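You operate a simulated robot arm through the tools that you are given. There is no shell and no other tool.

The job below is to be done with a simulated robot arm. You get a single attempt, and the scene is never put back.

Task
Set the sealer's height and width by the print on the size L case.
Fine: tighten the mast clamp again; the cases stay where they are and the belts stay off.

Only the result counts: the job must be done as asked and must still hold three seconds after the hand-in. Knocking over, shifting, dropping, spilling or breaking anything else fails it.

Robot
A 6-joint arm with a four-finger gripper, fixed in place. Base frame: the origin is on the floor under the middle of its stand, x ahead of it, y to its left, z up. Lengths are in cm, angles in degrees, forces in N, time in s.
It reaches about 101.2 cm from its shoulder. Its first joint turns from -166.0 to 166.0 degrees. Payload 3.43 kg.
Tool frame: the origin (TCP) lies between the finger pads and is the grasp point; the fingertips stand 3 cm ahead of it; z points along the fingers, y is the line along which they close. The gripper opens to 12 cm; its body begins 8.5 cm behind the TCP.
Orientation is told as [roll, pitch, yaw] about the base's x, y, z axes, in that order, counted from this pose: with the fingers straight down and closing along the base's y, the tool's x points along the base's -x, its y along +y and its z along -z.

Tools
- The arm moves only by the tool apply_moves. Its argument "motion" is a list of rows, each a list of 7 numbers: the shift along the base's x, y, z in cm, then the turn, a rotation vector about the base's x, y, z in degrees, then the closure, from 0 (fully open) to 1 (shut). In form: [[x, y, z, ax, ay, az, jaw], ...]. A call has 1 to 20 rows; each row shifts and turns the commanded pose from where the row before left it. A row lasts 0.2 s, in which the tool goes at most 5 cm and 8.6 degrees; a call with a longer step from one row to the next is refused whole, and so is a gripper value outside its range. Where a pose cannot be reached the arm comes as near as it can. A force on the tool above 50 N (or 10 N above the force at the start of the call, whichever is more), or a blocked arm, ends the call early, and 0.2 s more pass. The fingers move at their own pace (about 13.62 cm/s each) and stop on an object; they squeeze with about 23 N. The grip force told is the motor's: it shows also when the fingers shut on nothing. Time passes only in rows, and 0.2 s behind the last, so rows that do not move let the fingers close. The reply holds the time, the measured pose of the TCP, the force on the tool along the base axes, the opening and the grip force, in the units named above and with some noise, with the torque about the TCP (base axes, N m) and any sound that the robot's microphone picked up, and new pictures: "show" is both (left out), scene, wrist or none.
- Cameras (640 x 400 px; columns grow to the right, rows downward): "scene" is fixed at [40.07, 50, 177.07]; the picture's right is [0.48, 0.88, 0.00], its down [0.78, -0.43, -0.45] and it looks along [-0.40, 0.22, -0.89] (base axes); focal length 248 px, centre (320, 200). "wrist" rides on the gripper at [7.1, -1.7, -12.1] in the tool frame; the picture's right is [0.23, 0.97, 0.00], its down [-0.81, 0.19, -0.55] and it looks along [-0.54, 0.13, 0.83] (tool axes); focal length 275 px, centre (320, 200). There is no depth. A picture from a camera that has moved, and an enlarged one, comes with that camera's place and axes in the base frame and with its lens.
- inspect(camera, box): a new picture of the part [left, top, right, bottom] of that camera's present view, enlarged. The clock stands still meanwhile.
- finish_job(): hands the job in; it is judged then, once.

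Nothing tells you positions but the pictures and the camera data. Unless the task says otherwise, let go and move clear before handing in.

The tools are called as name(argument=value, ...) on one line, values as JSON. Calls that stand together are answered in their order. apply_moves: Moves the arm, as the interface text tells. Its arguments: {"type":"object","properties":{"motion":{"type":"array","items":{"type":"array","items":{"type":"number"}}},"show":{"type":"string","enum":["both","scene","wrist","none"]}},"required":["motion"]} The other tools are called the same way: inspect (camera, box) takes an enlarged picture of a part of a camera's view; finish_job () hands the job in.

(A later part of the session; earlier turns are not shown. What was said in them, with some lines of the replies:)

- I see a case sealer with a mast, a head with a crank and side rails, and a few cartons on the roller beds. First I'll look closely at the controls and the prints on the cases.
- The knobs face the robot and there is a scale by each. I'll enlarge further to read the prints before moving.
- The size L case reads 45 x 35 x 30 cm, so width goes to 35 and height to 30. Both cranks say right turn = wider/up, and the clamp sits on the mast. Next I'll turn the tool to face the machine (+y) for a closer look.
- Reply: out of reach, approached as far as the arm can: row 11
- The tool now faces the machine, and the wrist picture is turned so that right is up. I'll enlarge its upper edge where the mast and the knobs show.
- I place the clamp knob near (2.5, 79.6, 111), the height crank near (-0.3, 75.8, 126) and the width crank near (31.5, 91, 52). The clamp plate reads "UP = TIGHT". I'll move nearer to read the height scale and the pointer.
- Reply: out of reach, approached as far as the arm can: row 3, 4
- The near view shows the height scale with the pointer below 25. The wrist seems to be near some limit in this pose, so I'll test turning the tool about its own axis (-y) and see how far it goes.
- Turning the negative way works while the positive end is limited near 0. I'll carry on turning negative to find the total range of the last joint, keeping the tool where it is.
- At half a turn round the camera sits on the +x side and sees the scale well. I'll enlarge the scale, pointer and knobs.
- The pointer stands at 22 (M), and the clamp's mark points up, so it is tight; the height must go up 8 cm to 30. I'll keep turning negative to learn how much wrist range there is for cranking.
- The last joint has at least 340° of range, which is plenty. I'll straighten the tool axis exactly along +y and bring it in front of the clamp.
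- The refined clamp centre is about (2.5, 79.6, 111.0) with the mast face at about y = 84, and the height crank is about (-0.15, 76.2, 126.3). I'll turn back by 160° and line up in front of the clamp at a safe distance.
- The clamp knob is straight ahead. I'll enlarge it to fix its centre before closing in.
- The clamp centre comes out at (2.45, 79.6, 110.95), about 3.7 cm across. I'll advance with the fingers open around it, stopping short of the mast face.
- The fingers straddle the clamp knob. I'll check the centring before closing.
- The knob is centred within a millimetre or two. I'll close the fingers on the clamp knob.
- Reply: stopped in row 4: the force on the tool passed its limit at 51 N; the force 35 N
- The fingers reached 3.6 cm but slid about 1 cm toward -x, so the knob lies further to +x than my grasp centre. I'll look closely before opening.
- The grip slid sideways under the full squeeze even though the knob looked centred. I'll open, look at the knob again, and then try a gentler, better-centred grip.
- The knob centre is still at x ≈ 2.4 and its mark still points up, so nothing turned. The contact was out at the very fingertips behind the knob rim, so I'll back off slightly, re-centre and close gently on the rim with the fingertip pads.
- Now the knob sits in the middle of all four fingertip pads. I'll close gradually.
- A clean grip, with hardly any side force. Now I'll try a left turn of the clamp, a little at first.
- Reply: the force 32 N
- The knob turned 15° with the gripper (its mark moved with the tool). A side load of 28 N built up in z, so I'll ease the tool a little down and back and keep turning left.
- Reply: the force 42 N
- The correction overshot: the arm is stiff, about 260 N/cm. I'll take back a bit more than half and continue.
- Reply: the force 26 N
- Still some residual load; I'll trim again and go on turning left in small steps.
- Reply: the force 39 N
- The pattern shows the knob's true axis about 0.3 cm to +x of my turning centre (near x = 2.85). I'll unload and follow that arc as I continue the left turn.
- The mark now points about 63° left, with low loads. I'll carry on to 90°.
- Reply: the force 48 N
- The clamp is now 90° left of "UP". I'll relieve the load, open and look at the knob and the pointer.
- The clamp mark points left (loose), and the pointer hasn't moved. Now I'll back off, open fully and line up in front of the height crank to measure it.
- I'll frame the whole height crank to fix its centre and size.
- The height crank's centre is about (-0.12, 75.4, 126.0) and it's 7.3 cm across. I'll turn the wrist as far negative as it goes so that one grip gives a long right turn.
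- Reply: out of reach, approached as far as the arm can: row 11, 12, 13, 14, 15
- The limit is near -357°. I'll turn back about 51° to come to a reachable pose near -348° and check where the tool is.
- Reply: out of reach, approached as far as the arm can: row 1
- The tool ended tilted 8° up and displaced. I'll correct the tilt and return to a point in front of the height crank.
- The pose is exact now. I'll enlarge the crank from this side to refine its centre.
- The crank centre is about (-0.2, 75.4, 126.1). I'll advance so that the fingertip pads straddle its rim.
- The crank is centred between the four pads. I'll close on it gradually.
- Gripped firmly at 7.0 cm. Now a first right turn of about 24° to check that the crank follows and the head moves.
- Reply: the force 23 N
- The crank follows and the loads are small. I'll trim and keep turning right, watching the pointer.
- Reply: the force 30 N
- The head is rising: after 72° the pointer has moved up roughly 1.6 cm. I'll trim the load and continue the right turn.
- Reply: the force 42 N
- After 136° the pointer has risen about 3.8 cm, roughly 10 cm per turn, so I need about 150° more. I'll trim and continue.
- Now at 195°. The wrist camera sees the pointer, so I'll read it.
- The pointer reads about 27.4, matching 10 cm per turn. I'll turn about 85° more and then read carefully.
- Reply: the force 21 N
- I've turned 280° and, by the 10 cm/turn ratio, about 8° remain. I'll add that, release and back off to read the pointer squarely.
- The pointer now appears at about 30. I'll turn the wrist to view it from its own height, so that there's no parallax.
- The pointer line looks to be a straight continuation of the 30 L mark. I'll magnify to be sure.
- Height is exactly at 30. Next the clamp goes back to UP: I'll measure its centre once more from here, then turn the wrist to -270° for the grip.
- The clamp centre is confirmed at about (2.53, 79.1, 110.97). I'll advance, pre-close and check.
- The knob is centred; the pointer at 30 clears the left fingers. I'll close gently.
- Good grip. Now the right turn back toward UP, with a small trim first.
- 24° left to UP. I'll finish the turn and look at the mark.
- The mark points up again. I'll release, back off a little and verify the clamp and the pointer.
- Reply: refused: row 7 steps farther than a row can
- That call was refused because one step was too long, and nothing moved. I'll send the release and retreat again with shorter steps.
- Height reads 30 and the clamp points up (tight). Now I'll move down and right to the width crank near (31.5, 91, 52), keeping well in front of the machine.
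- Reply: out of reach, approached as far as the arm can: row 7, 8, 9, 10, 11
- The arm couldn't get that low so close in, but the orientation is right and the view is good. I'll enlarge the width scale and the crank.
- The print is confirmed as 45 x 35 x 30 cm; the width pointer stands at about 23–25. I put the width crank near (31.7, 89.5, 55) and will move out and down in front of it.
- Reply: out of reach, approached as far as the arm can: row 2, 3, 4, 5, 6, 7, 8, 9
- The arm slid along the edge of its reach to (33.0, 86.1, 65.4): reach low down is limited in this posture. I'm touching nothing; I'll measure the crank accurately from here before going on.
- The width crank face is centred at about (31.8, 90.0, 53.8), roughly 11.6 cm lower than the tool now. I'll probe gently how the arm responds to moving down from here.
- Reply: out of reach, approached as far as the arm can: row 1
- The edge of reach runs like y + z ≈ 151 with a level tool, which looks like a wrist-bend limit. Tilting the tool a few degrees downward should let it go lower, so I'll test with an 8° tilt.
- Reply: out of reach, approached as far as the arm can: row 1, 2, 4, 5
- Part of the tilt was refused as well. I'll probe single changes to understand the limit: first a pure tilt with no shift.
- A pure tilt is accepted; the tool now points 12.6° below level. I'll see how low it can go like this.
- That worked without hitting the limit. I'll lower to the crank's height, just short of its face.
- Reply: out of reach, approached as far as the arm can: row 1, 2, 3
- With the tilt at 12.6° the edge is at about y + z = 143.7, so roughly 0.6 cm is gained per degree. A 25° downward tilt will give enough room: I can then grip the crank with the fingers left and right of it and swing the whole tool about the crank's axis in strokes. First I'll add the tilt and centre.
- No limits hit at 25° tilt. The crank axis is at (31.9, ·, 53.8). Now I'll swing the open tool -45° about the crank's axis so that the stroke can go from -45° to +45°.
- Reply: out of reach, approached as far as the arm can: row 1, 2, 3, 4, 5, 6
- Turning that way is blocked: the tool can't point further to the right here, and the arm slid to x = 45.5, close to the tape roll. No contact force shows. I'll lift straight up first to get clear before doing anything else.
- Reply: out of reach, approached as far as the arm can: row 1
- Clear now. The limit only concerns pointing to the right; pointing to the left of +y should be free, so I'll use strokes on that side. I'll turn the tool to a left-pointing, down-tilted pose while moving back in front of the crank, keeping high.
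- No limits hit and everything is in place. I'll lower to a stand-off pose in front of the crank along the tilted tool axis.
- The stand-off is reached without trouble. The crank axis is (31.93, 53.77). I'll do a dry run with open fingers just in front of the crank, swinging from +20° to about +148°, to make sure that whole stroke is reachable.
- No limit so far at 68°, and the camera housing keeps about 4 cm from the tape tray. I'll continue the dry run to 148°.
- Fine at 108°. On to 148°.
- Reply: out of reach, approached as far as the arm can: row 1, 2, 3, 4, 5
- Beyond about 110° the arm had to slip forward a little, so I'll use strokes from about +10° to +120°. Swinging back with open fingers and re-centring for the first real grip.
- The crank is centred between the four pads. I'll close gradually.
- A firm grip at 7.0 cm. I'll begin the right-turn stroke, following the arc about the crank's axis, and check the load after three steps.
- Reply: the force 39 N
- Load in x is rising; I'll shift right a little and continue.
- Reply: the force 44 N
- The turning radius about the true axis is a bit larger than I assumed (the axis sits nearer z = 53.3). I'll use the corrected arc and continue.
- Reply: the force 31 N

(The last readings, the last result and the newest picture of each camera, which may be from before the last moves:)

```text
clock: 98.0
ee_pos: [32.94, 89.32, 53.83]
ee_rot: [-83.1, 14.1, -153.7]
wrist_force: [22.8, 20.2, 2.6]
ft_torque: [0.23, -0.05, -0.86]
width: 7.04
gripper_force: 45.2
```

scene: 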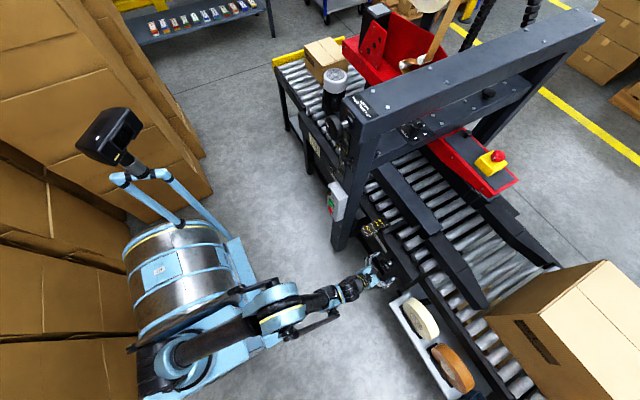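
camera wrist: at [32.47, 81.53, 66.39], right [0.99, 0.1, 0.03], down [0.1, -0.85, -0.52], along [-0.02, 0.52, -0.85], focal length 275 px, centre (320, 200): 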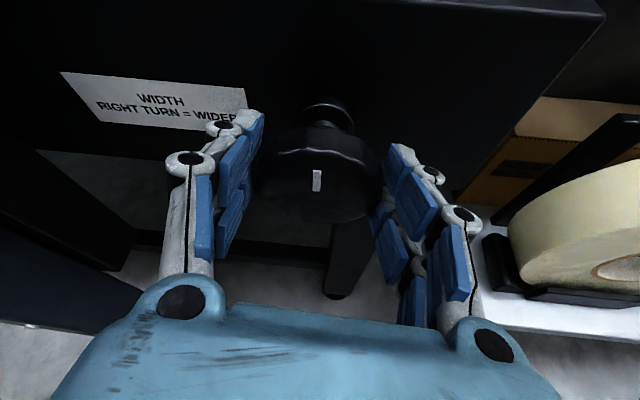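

apply_moves(motion=[[0.06, 0.05, -0.01, 0, 0, 0, 0.6], [0.038, 0, -0.177, 0, 8, 0, 0.6], [0.013, 0, -0.181, 0, 8, 0, 0.6], [-0.013, 0, -0.181, 0, 8, 0, 0.6]], show="wrist")

inspect(camera="scene", box=[350, 210, 410, 280])

```text
clock: 99.0
ee_pos: [33.15, 89.28, 53.26]
ee_rot: [-93.5, -7.5, -154.2]
wrist_force: [16.2, 12.1, 20.7]
ft_torque: [0.25, 0.22, -0.49]
width: 7.05
gripper_force: 45.4
camera wrist: at [44.77, 81.53, 53.38], right [0.07, 0.1, -0.99], down [-0.52, -0.85, -0.12], along [-0.85, 0.52, -0.01], focal length 275 px, centre (320, 200)
```

wrist: 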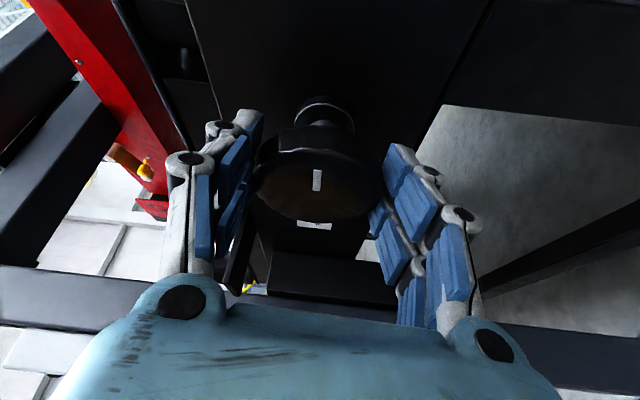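

```text
5.71 times, centred on (380, 245) of scene
camera zoom: at [40.07, 50.0, 177.07], right [0.48, 0.88, 0.0], down [0.78, -0.43, -0.45], along [-0.4, 0.22, -0.89], focal length 1417 px, centre (-23, -57)
```

zoom: 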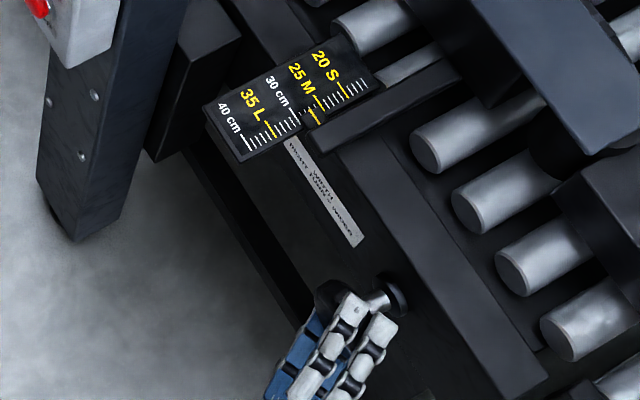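

The crank follows (mark fixed in the grip). I'll enlarge the width scale to read the progress.

inspect(camera="scene", box=[366, 214, 398, 242])

```text
14.29 times, centred on (382, 228) of scene
camera zoom: at [40.07, 50.0, 177.07], right [0.48, 0.88, 0.0], down [0.78, -0.43, -0.45], along [-0.4, 0.22, -0.89], focal length 3543 px, centre (-566, -200)
```

zoom: 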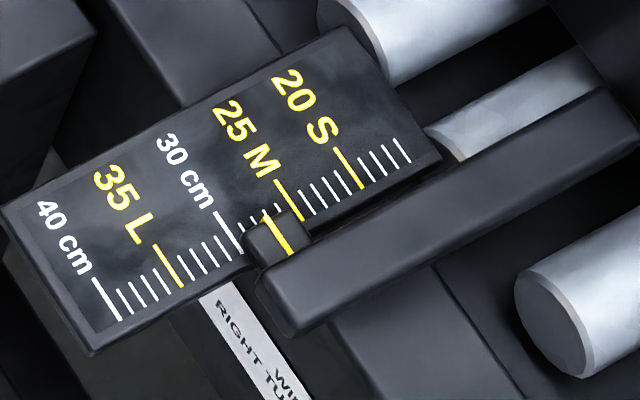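

It reads about 27.4 (allowing for parallax), again 10 cm per turn from 25, so one whole turn is needed. I'll finish this stroke.

apply_moves(motion=[[0.05, 0.03, 0.06, 0, 0, 0, 0.6], [-0.038, 0, -0.177, 0, 8, 0, 0.6], [-0.062, 0, -0.17, 0, 8, 0, 0.6]], show="none")

```text
clock: 99.8
ee_pos: [33.0, 89.27, 53.01]
ee_rot: [-100.9, -21.8, -152.3]
wrist_force: [9.6, -9.6, 20.0]
ft_torque: [1.0, 0.22, 0.08]
width: 7.02
gripper_force: 44.7
```

apply_moves(motion=[[0.02, -0.02, 0.06, 0, 0, 0, 0.6], [-0.085, 0, -0.16, 0, 8, 0, 0.6], [-0.107, 0, -0.147, 0, 8, 0, 0.6]], show="none")

```text
clock: 100.6
ee_pos: [32.93, 89.33, 52.73]
ee_rot: [-110.0, -35.5, -147.8]
wrist_force: [5.6, -26.3, 17.3]
ft_torque: [0.62, 0.13, -0.35]
width: 7.04
gripper_force: 45.1
```

apply_moves(motion=[[0.01, -0.06, 0.05, 0, 0, 0, 0.6], [-0.126, 0, -0.13, 0, 8, 0, 0.6], [0, 0, 0, 0, 0, 0, 0.6]], show="none")

```text
clock: 101.4
ee_pos: [32.8, 89.77, 52.74]
ee_rot: [-115.6, -42.3, -144.2]
wrist_force: [-10.5, -13.5, -9.1]
ft_torque: [0.05, -0.19, 0.04]
width: 7.02
gripper_force: 44.6
out of reach, approached as far as the arm can: row 2
```

The stroke ended at about 128° of turn. I'll open, swing back with open fingers around the crank, and grip again.

apply_moves(motion=[[0, 0, 0, 0, 0, 0, 0.3], [0, 0, 0, 0, 0, 0, 0.1], [0, 0, 0, 0, 0, 0, 0], [0, -0.05, 0.1, 0, -8.1, 0, 0], [-0.04, -0.03, 0.12, 0, -8.1, 0, 0], [-0.04, -0.03, 0.12, 0, -8.1, 0, 0], [-0.04, -0.03, 0.12, 0, -8.1, 0, 0], [-0.04, -0.03, 0.12, 0, -8.1, 0, 0], [-0.04, -0.03, 0.12, 0, -8.1, 0, 0], [-0.04, -0.03, 0.12, 0, -8.1, 0, 0], [-0.04, -0.03, 0.12, 0, -8.1, 0, 0], [-0.04, -0.03, 0.12, 0, -8.1, 0, 0], [-0.04, -0.03, 0.12, 0, -8.1, 0, 0], [-0.04, -0.03, 0.12, 0, -8.1, 0, 0], [-0.05, -0.03, 0.12, 0, -8.1, 0, 0], [-0.05, -0.03, 0.12, 0, -8.1, 0, 0], [-0.05, -0.03, 0.12, 0, -8.1, 0, 0], [-0.05, -0.02, 0.1, 0, -8.1, 0, 0], [-0.05, 0, 0.09, 0, -6, 0, 0], [0, 0, 0, 0, 0, 0, 0]])

inspect(camera="wrist", box=[180, 60, 460, 260])

inspect(camera="scene", box=[366, 214, 398, 242])

```text
clock: 105.6
ee_pos: [32.29, 89.34, 54.41]
ee_rot: [-23.4, 62.5, -111.0]
wrist_force: [-0.3, -0.2, -0.4]
ft_torque: [0.0, -0.03, 0.04]
width: 12.01
gripper_force: 0.1
camera wrist: at [32.67, 81.54, 66.27], right [0.99, 0.1, 0.03], down [0.1, -0.85, -0.52], along [-0.03, 0.52, -0.85], focal length 275 px, centre (320, 200)
```

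scene: 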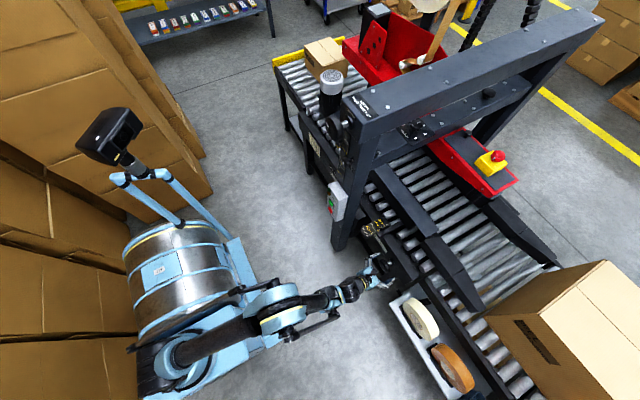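
wrist: 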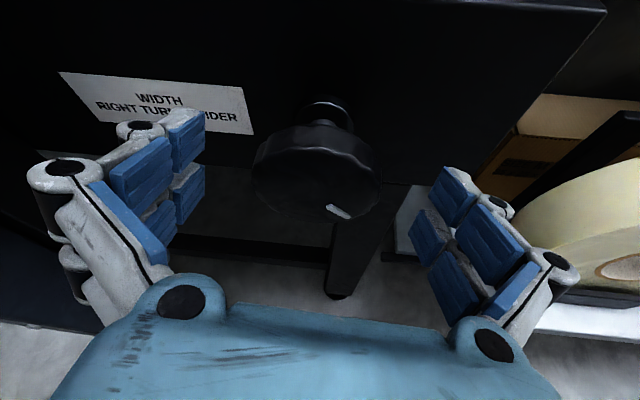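

```text
2.00 times, centred on (320, 160) of wrist
camera zoom: at [32.67, 81.54, 66.27], right [0.99, 0.1, 0.03], down [0.1, -0.85, -0.52], along [-0.03, 0.52, -0.85], focal length 551 px, centre (320, 280)
```

zoom: 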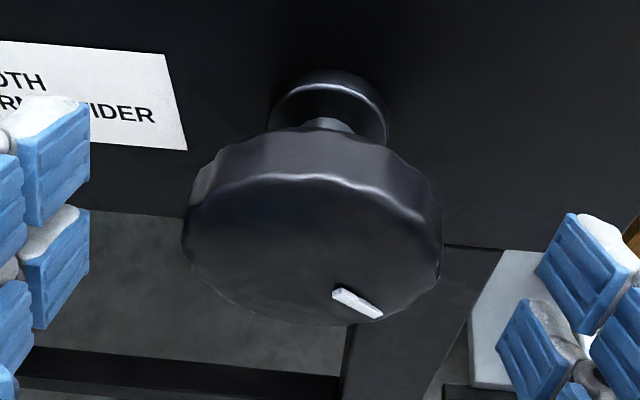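

```text
14.29 times, centred on (382, 228) of scene
camera zoom: at [40.07, 50.0, 177.07], right [0.48, 0.88, 0.0], down [0.78, -0.43, -0.45], along [-0.4, 0.22, -0.89], focal length 3543 px, centre (-566, -200)
```

zoom: 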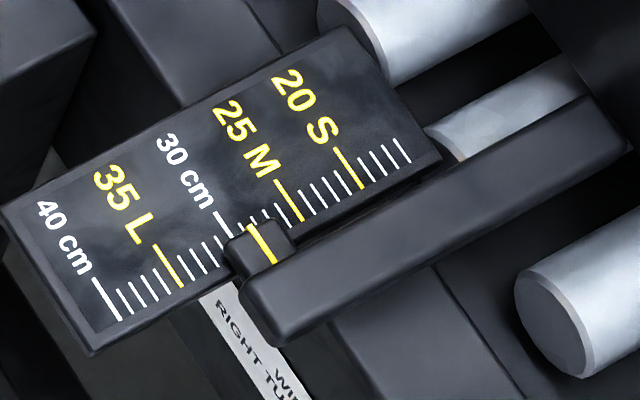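

About 127° done; the pointer is near 28.5. I'll centre slightly and grip for the second stroke.

apply_moves(motion=[[-0.12, 0, 0.12, 0, 0, 0, 0.2], [0, 0, 0, 0, 0, 0, 0.33], [0, 0, 0, 0, 0, 0, 0.39], [0, 0, 0, 0, 0, 0, 0.43], [0, 0, 0, 0, 0, 0, 0.5]], show="none")

```text
clock: 106.8
ee_pos: [32.27, 89.39, 54.7]
ee_rot: [-23.6, 62.5, -111.2]
wrist_force: [5.5, -5.4, 0.1]
ft_torque: [-0.12, -0.07, -0.11]
width: 7.04
gripper_force: 44.7
```

apply_moves(motion=[[0.176, 0, -0.044, 0, 8, 0, 0.6], [0.168, 0, -0.068, 0, 8, 0, 0.6], [0.157, 0, -0.091, 0, 8, 0, 0.6], [0.143, 0, -0.112, 0, 8, 0, 0.6]], show="none")

```text
clock: 107.8
ee_pos: [32.81, 89.35, 54.27]
ee_rot: [-64.9, 41.5, -145.0]
wrist_force: [7.9, 16.8, 5.5]
ft_torque: [0.39, -0.03, -0.26]
width: 7.04
gripper_force: 45.5
```

apply_moves(motion=[[0.146, 0.04, -0.12, 0, 8, 0, 0.6], [0.107, 0, -0.147, 0, 8, 0, 0.6], [0.085, 0, -0.16, 0, 8, 0, 0.6], [0.062, 0, -0.17, 0, 8, 0, 0.6]], show="none")

```text
clock: 108.8
ee_pos: [33.16, 89.29, 53.82]
ee_rot: [-83.2, 13.8, -153.5]
wrist_force: [5.5, -21.5, 8.3]
ft_torque: [0.1, 0.12, 0.42]
width: 7.04
gripper_force: 45.3
```

apply_moves(motion=[[0.045, -0.05, -0.15, 0, 8, 0, 0.6], [0.013, 0, -0.175, 0, 8, 0, 0.6], [-0.013, 0, -0.175, 0, 8, 0, 0.6], [-0.038, 0, -0.17, 0, 8, 0, 0.6]], show="none")

```text
clock: 109.8
ee_pos: [33.18, 89.42, 53.14]
ee_rot: [-97.2, -15.2, -153.5]
wrist_force: [-2.8, 5.1, 28.8]
ft_torque: [0.57, 0.28, -0.08]
width: 7.0
gripper_force: 45.0
```

apply_moves(motion=[[-0.062, 0.02, -0.08, 0, 8, 0, 0.6], [-0.085, 0, -0.15, 0, 8, 0, 0.6], [-0.107, 0, -0.14, 0, 8, 0, 0.6], [0, 0, 0, 0, 0, 0, 0.6]], show="wrist")

inspect(camera="scene", box=[366, 214, 398, 242])

```text
clock: 110.8
ee_pos: [32.89, 89.28, 52.78]
ee_rot: [-110.3, -36.0, -147.6]
wrist_force: [-7.1, -19.5, 12.5]
ft_torque: [0.46, 0.04, 0.35]
width: 7.04
gripper_force: 44.5
camera wrist: at [42.77, 81.59, 46.49], right [-0.48, 0.1, -0.87], down [-0.5, -0.85, 0.18], along [-0.73, 0.52, 0.45], focal length 275 px, centre (320, 200)
```

wrist: 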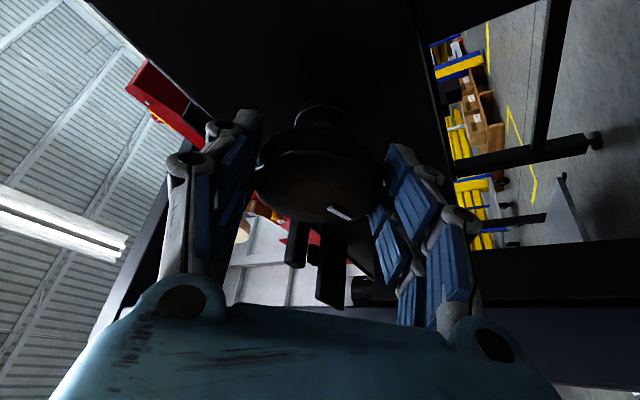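

```text
14.29 times, centred on (382, 228) of scene
camera zoom: at [40.07, 50.0, 177.07], right [0.48, 0.88, 0.0], down [0.78, -0.43, -0.45], along [-0.4, 0.22, -0.89], focal length 3543 px, centre (-566, -200)
```

zoom: 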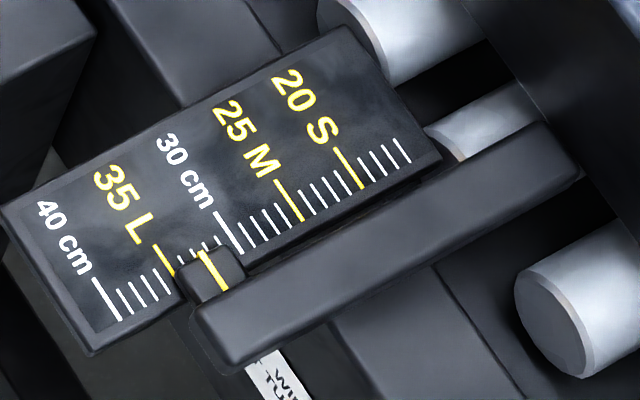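

Second stroke done (about 247° in total); the pointer is now near 32.5–33. I'll open, swing back, and grip for a third, shorter stroke.

apply_moves(motion=[[0, 0, 0, 0, 0, 0, 0.3], [0, 0, 0, 0, 0, 0, 0.1], [0, 0, 0, 0, 0, 0, 0], [0, 0, 0.1, 0, -8.1, 0, 0], [-0.04, 0, 0.12, 0, -8.1, 0, 0], [-0.04, 0, 0.12, 0, -8.1, 0, 0], [-0.04, 0, 0.12, 0, -8.1, 0, 0], [-0.04, 0, 0.12, 0, -8.1, 0, 0], [-0.04, 0, 0.12, 0, -8.1, 0, 0], [-0.04, 0, 0.12, 0, -8.1, 0, 0], [-0.04, 0, 0.12, 0, -8.1, 0, 0], [-0.04, 0, 0.12, 0, -8.1, 0, 0], [-0.05, 0, 0.12, 0, -8.1, 0, 0], [-0.06, 0, 0.13, 0, -8.1, 0, 0], [-0.07, 0, 0.13, 0, -8.1, 0, 0], [-0.07, 0, 0.14, 0, -8.1, 0, 0], [-0.07, 0, 0.14, 0, -8.1, 0, 0], [-0.07, 0, 0.14, 0, -7, 0, 0], [0, 0, 0, 0, 0, 0, 0]])

inspect(camera="wrist", box=[180, 60, 460, 260])

inspect(camera="scene", box=[366, 218, 390, 239])

```text
clock: 114.8
ee_pos: [32.23, 89.34, 54.54]
ee_rot: [-22.5, 62.7, -110.5]
wrist_force: [0.4, -0.5, 0.6]
ft_torque: [-0.02, 0.01, 0.01]
width: 12.0
gripper_force: 0.0
camera wrist: at [32.57, 81.51, 66.32], right [0.99, 0.1, 0.03], down [0.1, -0.85, -0.52], along [-0.02, 0.52, -0.85], focal length 275 px, centre (320, 200)
```

scene: 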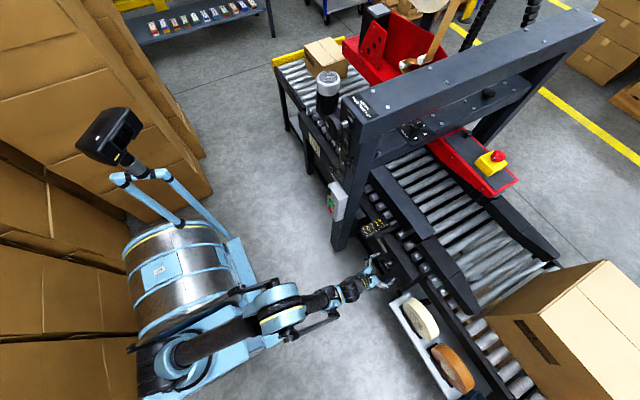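
wrist: 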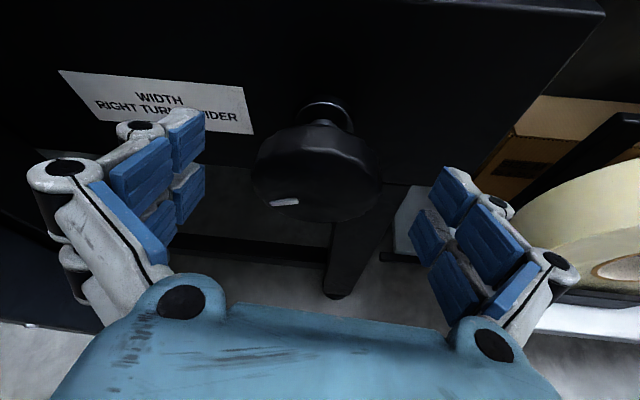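

```text
2.00 times, centred on (320, 160) of wrist
camera zoom: at [32.57, 81.51, 66.32], right [0.99, 0.1, 0.03], down [0.1, -0.85, -0.52], along [-0.02, 0.52, -0.85], focal length 551 px, centre (320, 280)
```

zoom: 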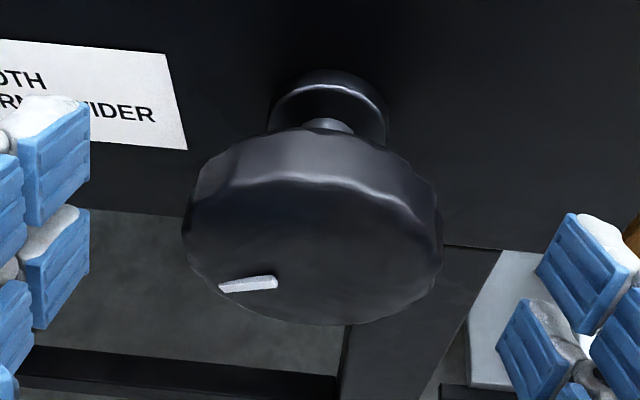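

```text
16.00 times, centred on (378, 228) of scene
camera zoom: at [40.07, 50.0, 177.07], right [0.48, 0.88, 0.0], down [0.78, -0.43, -0.45], along [-0.4, 0.22, -0.89], focal length 3968 px, centre (-608, -256)
```

zoom: 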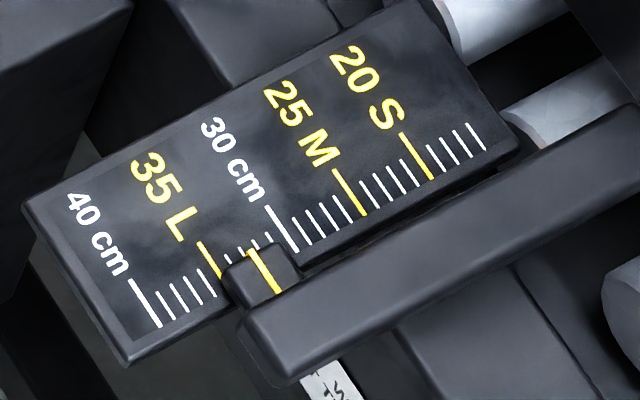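

The mark shows 247° of turn, and the pointer reads about 32.6 raw (about 33–33.5 true). I'll grip again and turn about 40° more, then find a square view of the scale for the final trim.

apply_moves(motion=[[-0.04, 0, 0.04, 0, 0, 0, 0.2], [0, 0, 0, 0, 0, 0, 0.33], [0, 0, 0, 0, 0, 0, 0.39], [0, 0, 0, 0, 0, 0, 0.43], [0, 0, 0, 0, 0, 0, 0.5]], show="none")

```text
clock: 116.0
ee_pos: [32.17, 89.29, 54.59]
ee_rot: [-22.8, 62.7, -110.6]
wrist_force: [-0.4, -4.6, 1.0]
ft_torque: [0.01, 0.0, -0.13]
width: 7.03
gripper_force: 44.8
```

apply_moves(motion=[[0.176, -0.01, -0.044, 0, 8, 0, 0.6], [0.168, 0, -0.068, 0, 8, 0, 0.6], [0.157, 0, -0.091, 0, 8, 0, 0.6], [0.143, 0, -0.112, 0, 8, 0, 0.6], [0, 0, 0, 0, 0, 0, 0.6]], show="none")

inspect(camera="scene", box=[362, 219, 386, 240])

```text
clock: 117.2
ee_pos: [32.79, 89.37, 54.33]
ee_rot: [-64.7, 41.8, -144.6]
wrist_force: [-8.0, -18.4, 12.7]
ft_torque: [0.27, 0.16, 0.17]
width: 7.04
gripper_force: 44.2
```

```text
16.00 times, centred on (374, 230) of scene
camera zoom: at [40.07, 50.0, 177.07], right [0.48, 0.88, 0.0], down [0.78, -0.43, -0.45], along [-0.4, 0.22, -0.89], focal length 3968 px, centre (-544, -272)
```

zoom: 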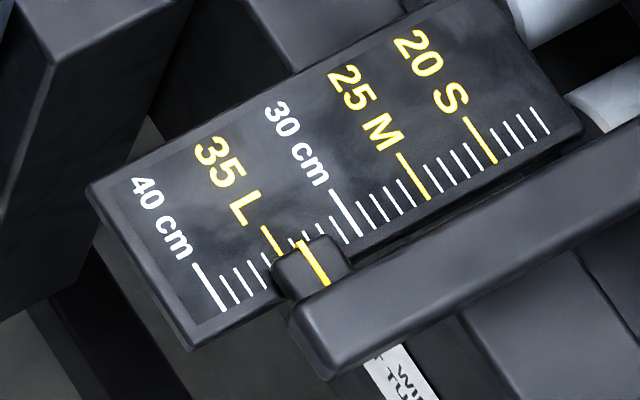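

The rate fits 12 cm per turn from a start at 25, so 300° in total, of which about 279° is done. I'll turn the last 20.7° and then check with a second view.

apply_moves(motion=[[0.106, -0.05, -0.1, 0, 8, 0, 0.6], [0.107, 0, -0.147, 0, 8, 0, 0.6], [0.053, 0, -0.093, 0, 4.7, 0, 0.6], [0, 0, 0, 0, 0, 0, 0.6]], show="wrist")

inspect(camera="scene", box=[362, 219, 386, 240])

```text
clock: 118.2
ee_pos: [33.03, 89.29, 54.1]
ee_rot: [-77.5, 24.2, -151.8]
wrist_force: [-14.5, 25.4, 4.9]
ft_torque: [0.03, 0.14, -0.03]
width: 7.07
gripper_force: 44.6
camera wrist: at [42.54, 81.53, 60.84], right [0.63, 0.1, -0.77], down [-0.35, -0.85, -0.39], along [-0.69, 0.52, -0.5], focal length 275 px, centre (320, 200)
```

wrist: 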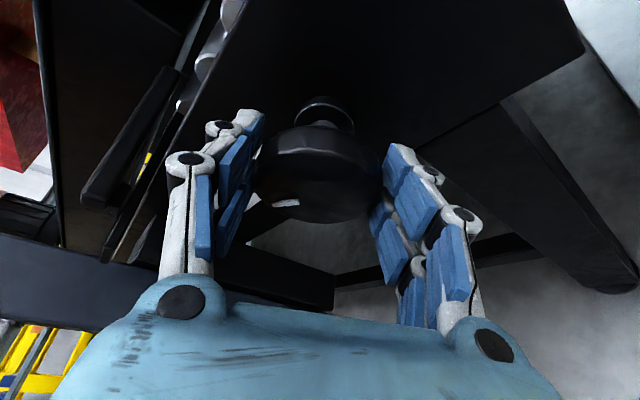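

```text
16.00 times, centred on (374, 230) of scene
camera zoom: at [40.07, 50.0, 177.07], right [0.48, 0.88, 0.0], down [0.78, -0.43, -0.45], along [-0.4, 0.22, -0.89], focal length 3968 px, centre (-544, -272)
```

zoom: 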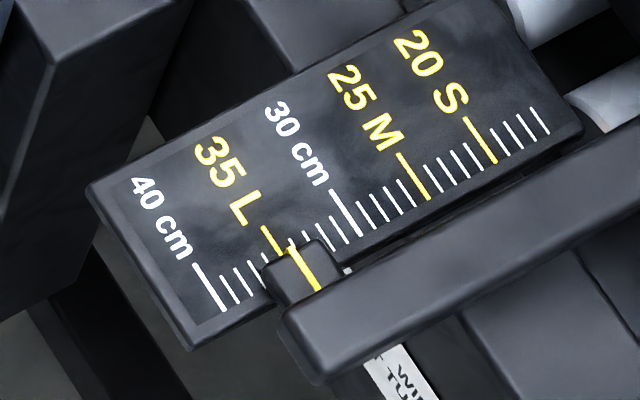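

The pointer is now at 34.25 raw, which should be 35.0 true. I'll unload, open, swing back and retreat to get a second view for verification.

apply_moves(motion=[[-0.03, 0.05, 0.01, 0, 0, 0, 0.6], [0, 0, 0, 0, 0, 0, 0.4], [0, 0, 0, 0, 0, 0, 0.2], [0, 0, 0, 0, 0, 0, 0], [-0.1, 0, 0.07, 0, -8.1, 0, 0], [-0.1, 0, 0.07, 0, -8.1, 0, 0], [-0.1, 0, 0.07, 0, -8.1, 0, 0], [-0.1, 0, 0.07, 0, -8.1, 0, 0], [-0.1, 0, 0.07, 0, -8.1, 0, 0], [-0.1, 0, 0.07, 0, -2.2, 0, 0], [0.22, -1.4, 0.54, 0, 0, 0, 0], [0.22, -1.4, 0.54, 0, 0, 0, 0], [0.22, -1.4, 0.54, 0, 0, 0, 0], [0.22, -1.4, 0.54, 0, 0, 0, 0], [0, -0.9, 2.4, 0, 0, 0, 0], [0, -0.9, 2.4, 0, 0, 0, 0], [0, -0.9, 2.4, 0, 0, 0, 0], [0, -0.9, 2.4, 0, 0, 0, 0], [0, 0, 0, 0, 0, 0, 0]])

inspect(camera="wrist", box=[100, 40, 260, 150])

```text
clock: 122.2
ee_pos: [33.36, 80.01, 66.18]
ee_rot: [-40.5, 57.8, -126.0]
wrist_force: [0.0, 0.2, 0.3]
ft_torque: [0.0, -0.02, 0.03]
width: 11.99
gripper_force: 0.0
camera wrist: at [35.75, 72.32, 77.77], right [0.99, 0.1, -0.14], down [0.01, -0.85, -0.53], along [-0.17, 0.52, -0.84], focal length 275 px, centre (320, 200)
```

scene: 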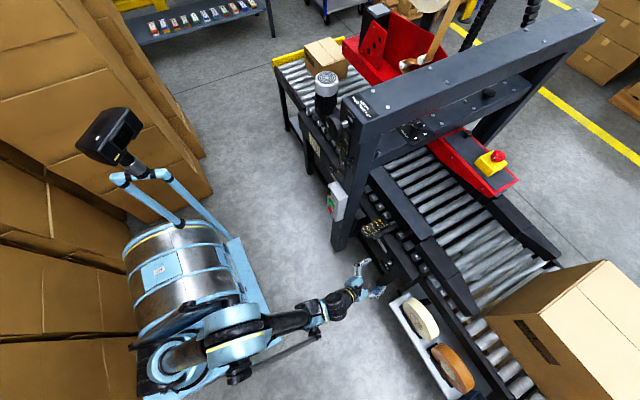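
wrist: 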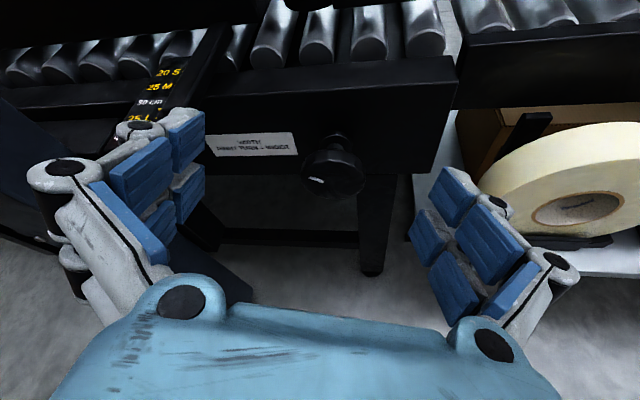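

```text
3.64 times, centred on (180, 95) of wrist
camera zoom: at [35.75, 72.32, 77.77], right [0.99, 0.1, -0.14], down [0.01, -0.85, -0.53], along [-0.17, 0.52, -0.84], focal length 1001 px, centre (829, 582)
```

zoom: 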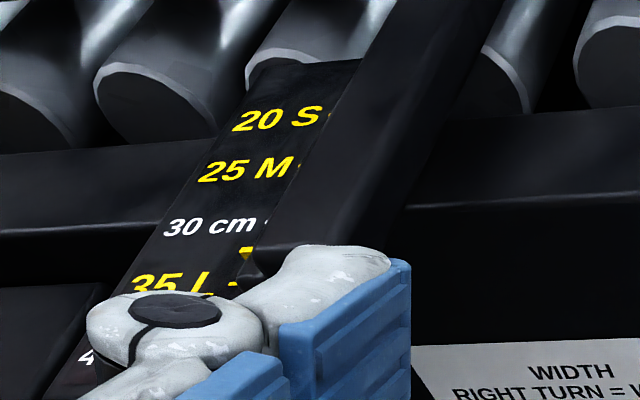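

From here the rail arm hides the pointer. I'll go up and to the left, well clear, and tilt the camera to look straight down on the scale for a reading without parallax.

apply_moves(motion=[[-1, 0, 3, 0, 0, 0, 0], [-1, 0, 3, 0, 0, 0, 0], [-1, 0, 3, 0, 0, 0, 0], [-1, 0, 3, 0, 0, 0, 0], [-1, 0, 3, 0, 0, 0, 0], [-1, 0, 3, 0, 0, 0, 0], [0, 0, 2, 0, 0, 0, 0], [0, 0, 0, 0, 0, 0, 0]], show="wrist")

```text
clock: 124.0
ee_pos: [27.48, 79.94, 86.12]
ee_rot: [-40.6, 57.8, -126.0]
wrist_force: [-0.3, -1.2, 0.0]
ft_torque: [0.0, -0.03, 0.0]
width: 12.0
gripper_force: 0.0
camera wrist: at [29.84, 72.15, 97.65], right [0.99, 0.1, -0.14], down [0.01, -0.85, -0.53], along [-0.17, 0.52, -0.84], focal length 275 px, centre (320, 200)
```

wrist: 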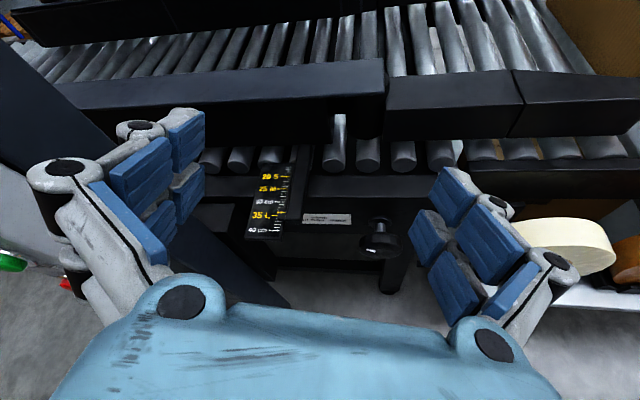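

The scale is visible from here. A close look:

inspect(camera="wrist", box=[235, 160, 315, 250])

```text
4.44 times, centred on (275, 205) of wrist
camera zoom: at [29.84, 72.15, 97.65], right [0.99, 0.1, -0.14], down [0.01, -0.85, -0.53], along [-0.17, 0.52, -0.84], focal length 1224 px, centre (520, 178)
```

zoom: 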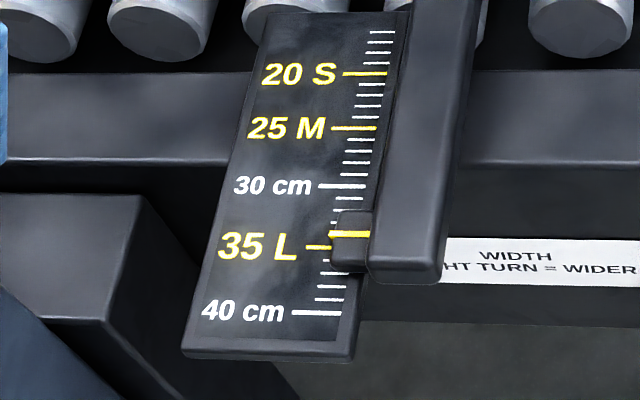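

Combining this with the overhead scene view gives about 34.9–35.0. I'll tilt to look straight down for a firm reading.

apply_moves(motion=[[-0.9, 0.8, 1.2, -6.93, -3.87, 1.22, 0], [-0.9, 0.8, 1.2, -6.93, -3.87, 1.22, 0], [-0.9, 0.8, 1.2, -6.93, -3.87, 1.22, 0], [-0.9, 0.8, 1.2, -6.93, -3.87, 1.22, 0], [-0.9, 0.8, 1.2, -6.93, -3.87, 1.22, 0], [0, 0, 0, 0, 0, 0, 0]])

```text
clock: 125.4
ee_pos: [29.5, 83.37, 92.11]
ee_rot: [-10.6, 31.2, -90.5]
wrist_force: [-0.2, 0.3, -0.4]
ft_torque: [-0.04, 0.01, 0.01]
width: 12.0
gripper_force: 0.0
out of reach, approached as far as the arm can: row 2, 3, 4, 5
camera wrist: at [30.07, 83.21, 106.22], right [0.96, 0.28, -0.03], down [0.28, -0.96, 0.01], along [-0.03, -0.02, -1.0], focal length 275 px, centre (320, 200)
```

scene: 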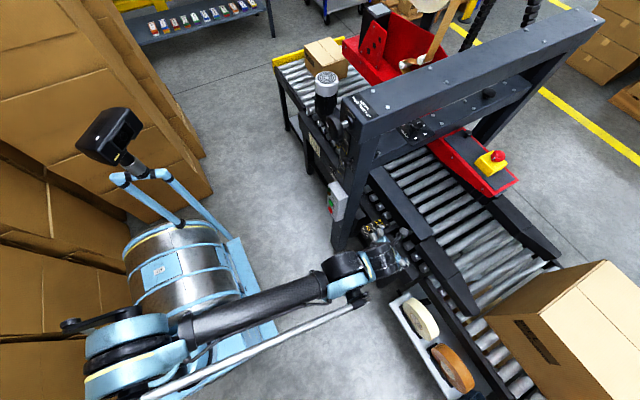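
wrist: 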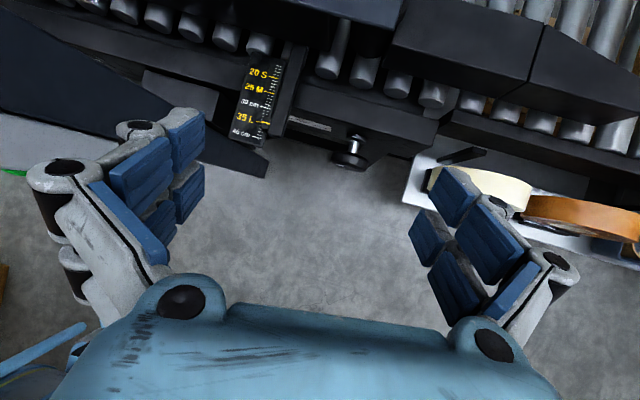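

Now the camera looks straight down, nearly above the scale. Enlarging:

inspect(camera="wrist", box=[220, 55, 300, 155])

inspect(camera="wrist", box=[240, 95, 285, 140])

```text
4.00 times, centred on (260, 105) of wrist
camera zoom: at [30.07, 83.21, 106.22], right [0.96, 0.28, -0.03], down [0.28, -0.96, 0.01], along [-0.03, -0.02, -1.0], focal length 1101 px, centre (560, 580)
```

zoom: 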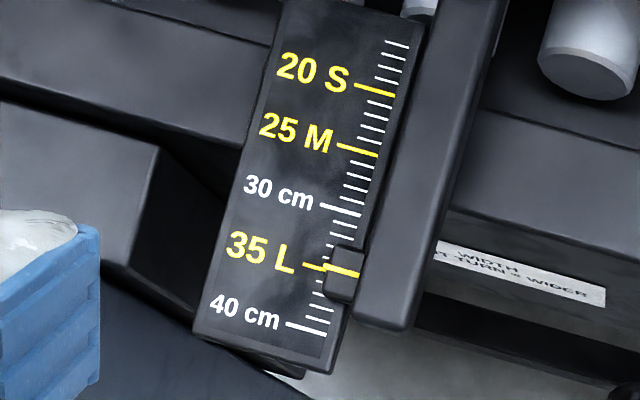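

```text
8.89 times, centred on (262, 118) of wrist
camera zoom: at [30.07, 83.21, 106.22], right [0.96, 0.28, -0.03], down [0.28, -0.96, 0.01], along [-0.03, -0.02, -1.0], focal length 2447 px, centre (831, 933)
```

zoom: 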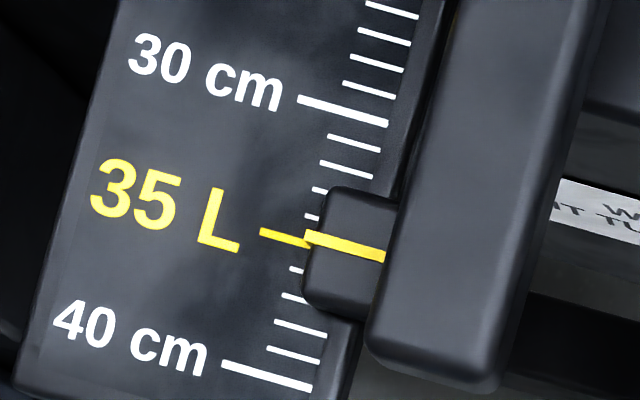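

Directly read it is 34.7 with a small remaining parallax. I'll shift the camera forward until it is exactly above the pointer.

apply_moves(motion=[[0, 2, 0, 0, 0, 0, 0], [0, 2, 0, 0, 0, 0, 0], [0, 2, 0, 0, 0, 0, 0], [0, 1.9, 0, 0, 0, 0, 0], [0, 0, 0, 0, 0, 0, 0]])

```text
clock: 126.6
ee_pos: [29.54, 91.31, 92.2]
ee_rot: [-10.9, 31.3, -90.5]
wrist_force: [-0.6, 0.0, 0.4]
ft_torque: [-0.01, 0.01, -0.01]
width: 11.99
gripper_force: 0.1
camera wrist: at [30.14, 91.16, 106.24], right [0.96, 0.28, -0.04], down [0.28, -0.96, 0.01], along [-0.03, -0.02, -1.0], focal length 275 px, centre (320, 200)
```

scene: 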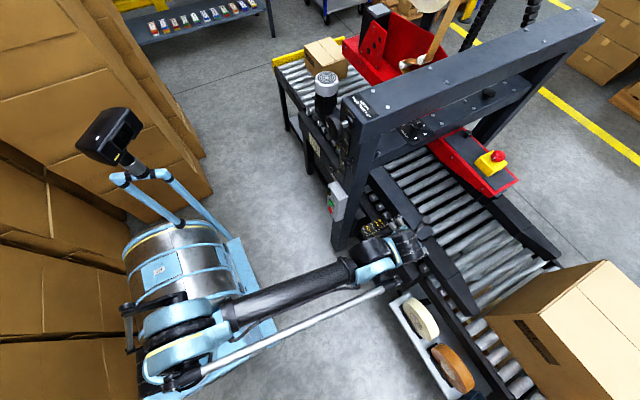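
wrist: 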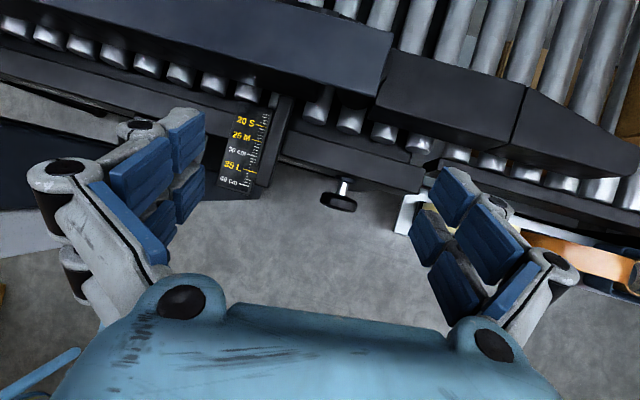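

inspect(camera="wrist", box=[225, 145, 270, 195])

inspect(camera="wrist", box=[235, 160, 262, 185])

```text
8.00 times, centred on (248, 170) of wrist
camera zoom: at [30.14, 91.16, 106.24], right [0.96, 0.28, -0.04], down [0.28, -0.96, 0.01], along [-0.03, -0.02, -1.0], focal length 2202 px, centre (900, 440)
```

zoom: 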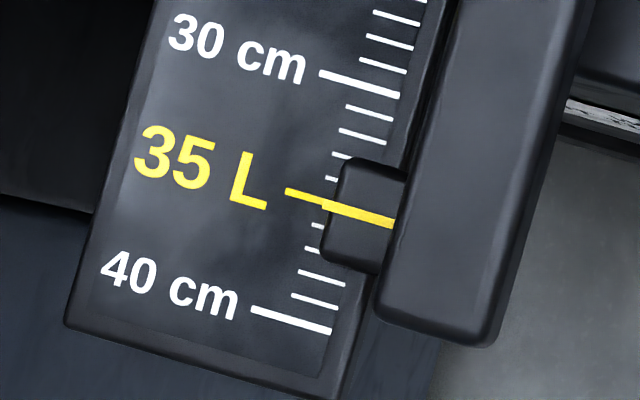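

```text
16.00 times, centred on (248, 172) of wrist
camera zoom: at [30.14, 91.16, 106.24], right [0.96, 0.28, -0.04], down [0.28, -0.96, 0.01], along [-0.03, -0.02, -1.0], focal length 4404 px, centre (1464, 640)
```

zoom: 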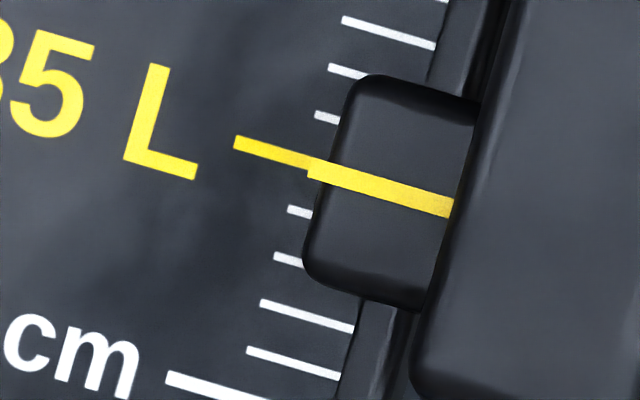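

Seen from directly above, the pointer reads 35.0–35.1, on the 35 L mark. Now I'll draw the arm back clear of the machine and check everything once more.

apply_moves(motion=[[0, -2.5, 1.5, 0, 0, 0, 0], [0, -2.5, 1.5, 0, 0, 0, 0], [0, -2.5, 1.5, 0, 0, 0, 0], [0, -2.5, 1.5, 0, 0, 0, 0], [0, -2.5, 1.5, 0, 0, 0, 0], [0, -2.5, 1, 0, 0, 0, 0], [0, -2.5, 1, 0, 0, 0, 0], [0, -2.5, 1, 0, 0, 0, 0], [0, -2.5, 0, 0, 0, 0, 0], [0, -2.5, 0, 0, 0, 0, 0], [0, 0, 0, 0, 0, 0, 0]])

inspect(camera="scene", box=[310, 110, 410, 190])

inspect(camera="scene", box=[340, 200, 440, 290])

inspect(camera="scene", box=[380, 260, 640, 400])

```text
clock: 129.0
ee_pos: [29.38, 66.27, 102.6]
ee_rot: [-10.6, 31.3, -90.5]
wrist_force: [-0.5, 0.2, -0.3]
ft_torque: [-0.01, 0.0, -0.02]
width: 12.0
gripper_force: 0.0
camera wrist: at [29.95, 66.11, 116.77], right [0.96, 0.28, -0.03], down [0.28, -0.96, 0.01], along [-0.03, -0.02, -1.0], focal length 275 px, centre (320, 200)
```

scene: 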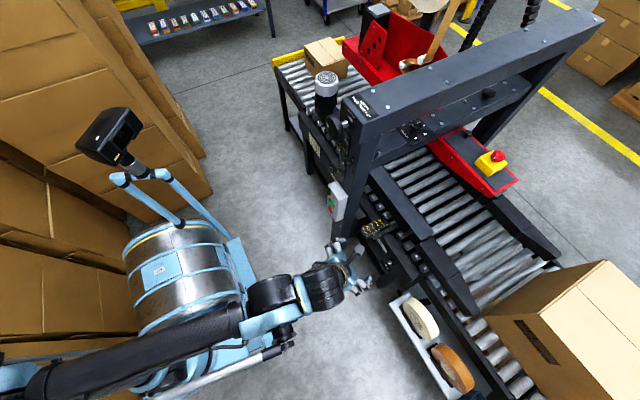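
wrist: 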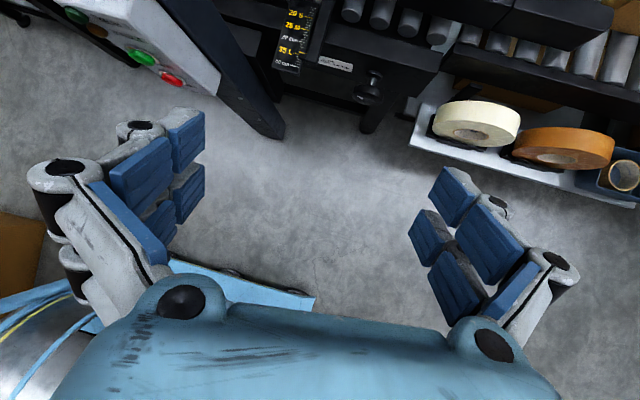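

```text
5.00 times, centred on (360, 150) of scene
camera zoom: at [40.07, 50.0, 177.07], right [0.48, 0.88, 0.0], down [0.78, -0.43, -0.45], along [-0.4, 0.22, -0.89], focal length 1240 px, centre (120, 450)
```

zoom: 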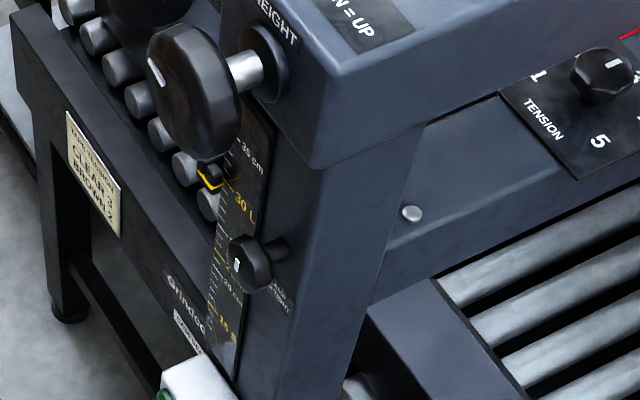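

```text
4.44 times, centred on (390, 245) of scene
camera zoom: at [40.07, 50.0, 177.07], right [0.48, 0.88, 0.0], down [0.78, -0.43, -0.45], along [-0.4, 0.22, -0.89], focal length 1102 px, centre (9, 0)
```

zoom: 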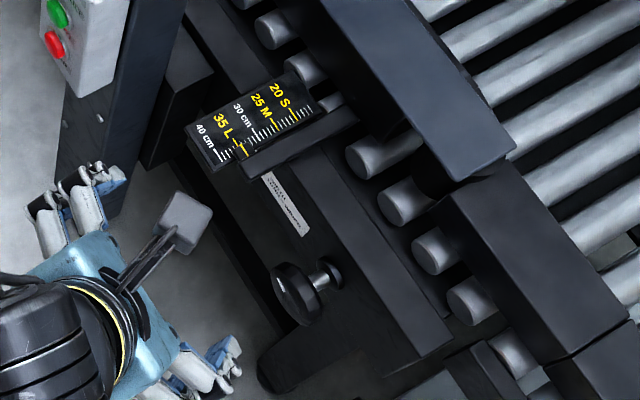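

```text
2.46 times, centred on (510, 330) of scene
camera zoom: at [40.07, 50.0, 177.07], right [0.48, 0.88, 0.0], down [0.78, -0.43, -0.45], along [-0.4, 0.22, -0.89], focal length 610 px, centre (-148, -120)
```

zoom: 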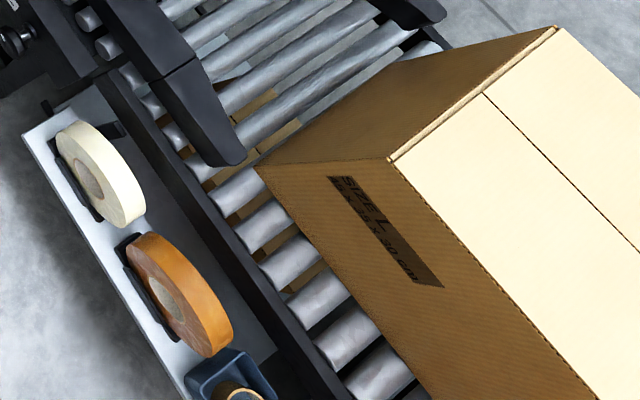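

Both settings are done. The height pointer is on 30 and the mast clamp is back at UP. The width pointer is on 35 (35.0–35.1 from directly above). The cases and tape rolls haven't moved, I pressed no buttons, and the arm is clear. Handing in.

finish_job()

```text
The job is handed in.
```

I set the sealer to the size L case, which is printed 45 x 35 x 30 cm, and handed the job in. I don't have the verdict yet.

- **Height:** the pointer is on 30. I went from 22 after loosening the mast clamp.
- **Width:** the pointer is on 35, reading 35.0–35.1 from directly above. I left that small possible excess because correcting it meant gripping the crank again.
- **Mast clamp:** it is turned back so its mark points up, which its label gives as tight. I felt no stop in the turn, so I judged it by the mark alone, which lines up as it did at the start.
- **Everything else:** the cases and tape rolls looked unmoved in the last pictures. I pressed no buttons, so the belts were never started. The arm is drawn back clear of the machine.

The arm could not hold the tool level at the width crank, so I turned it in three strokes with the tool tilted. On one approach the arm slid to the right, close to the tape roll. It felt no contact, and the roll was in place afterwards.
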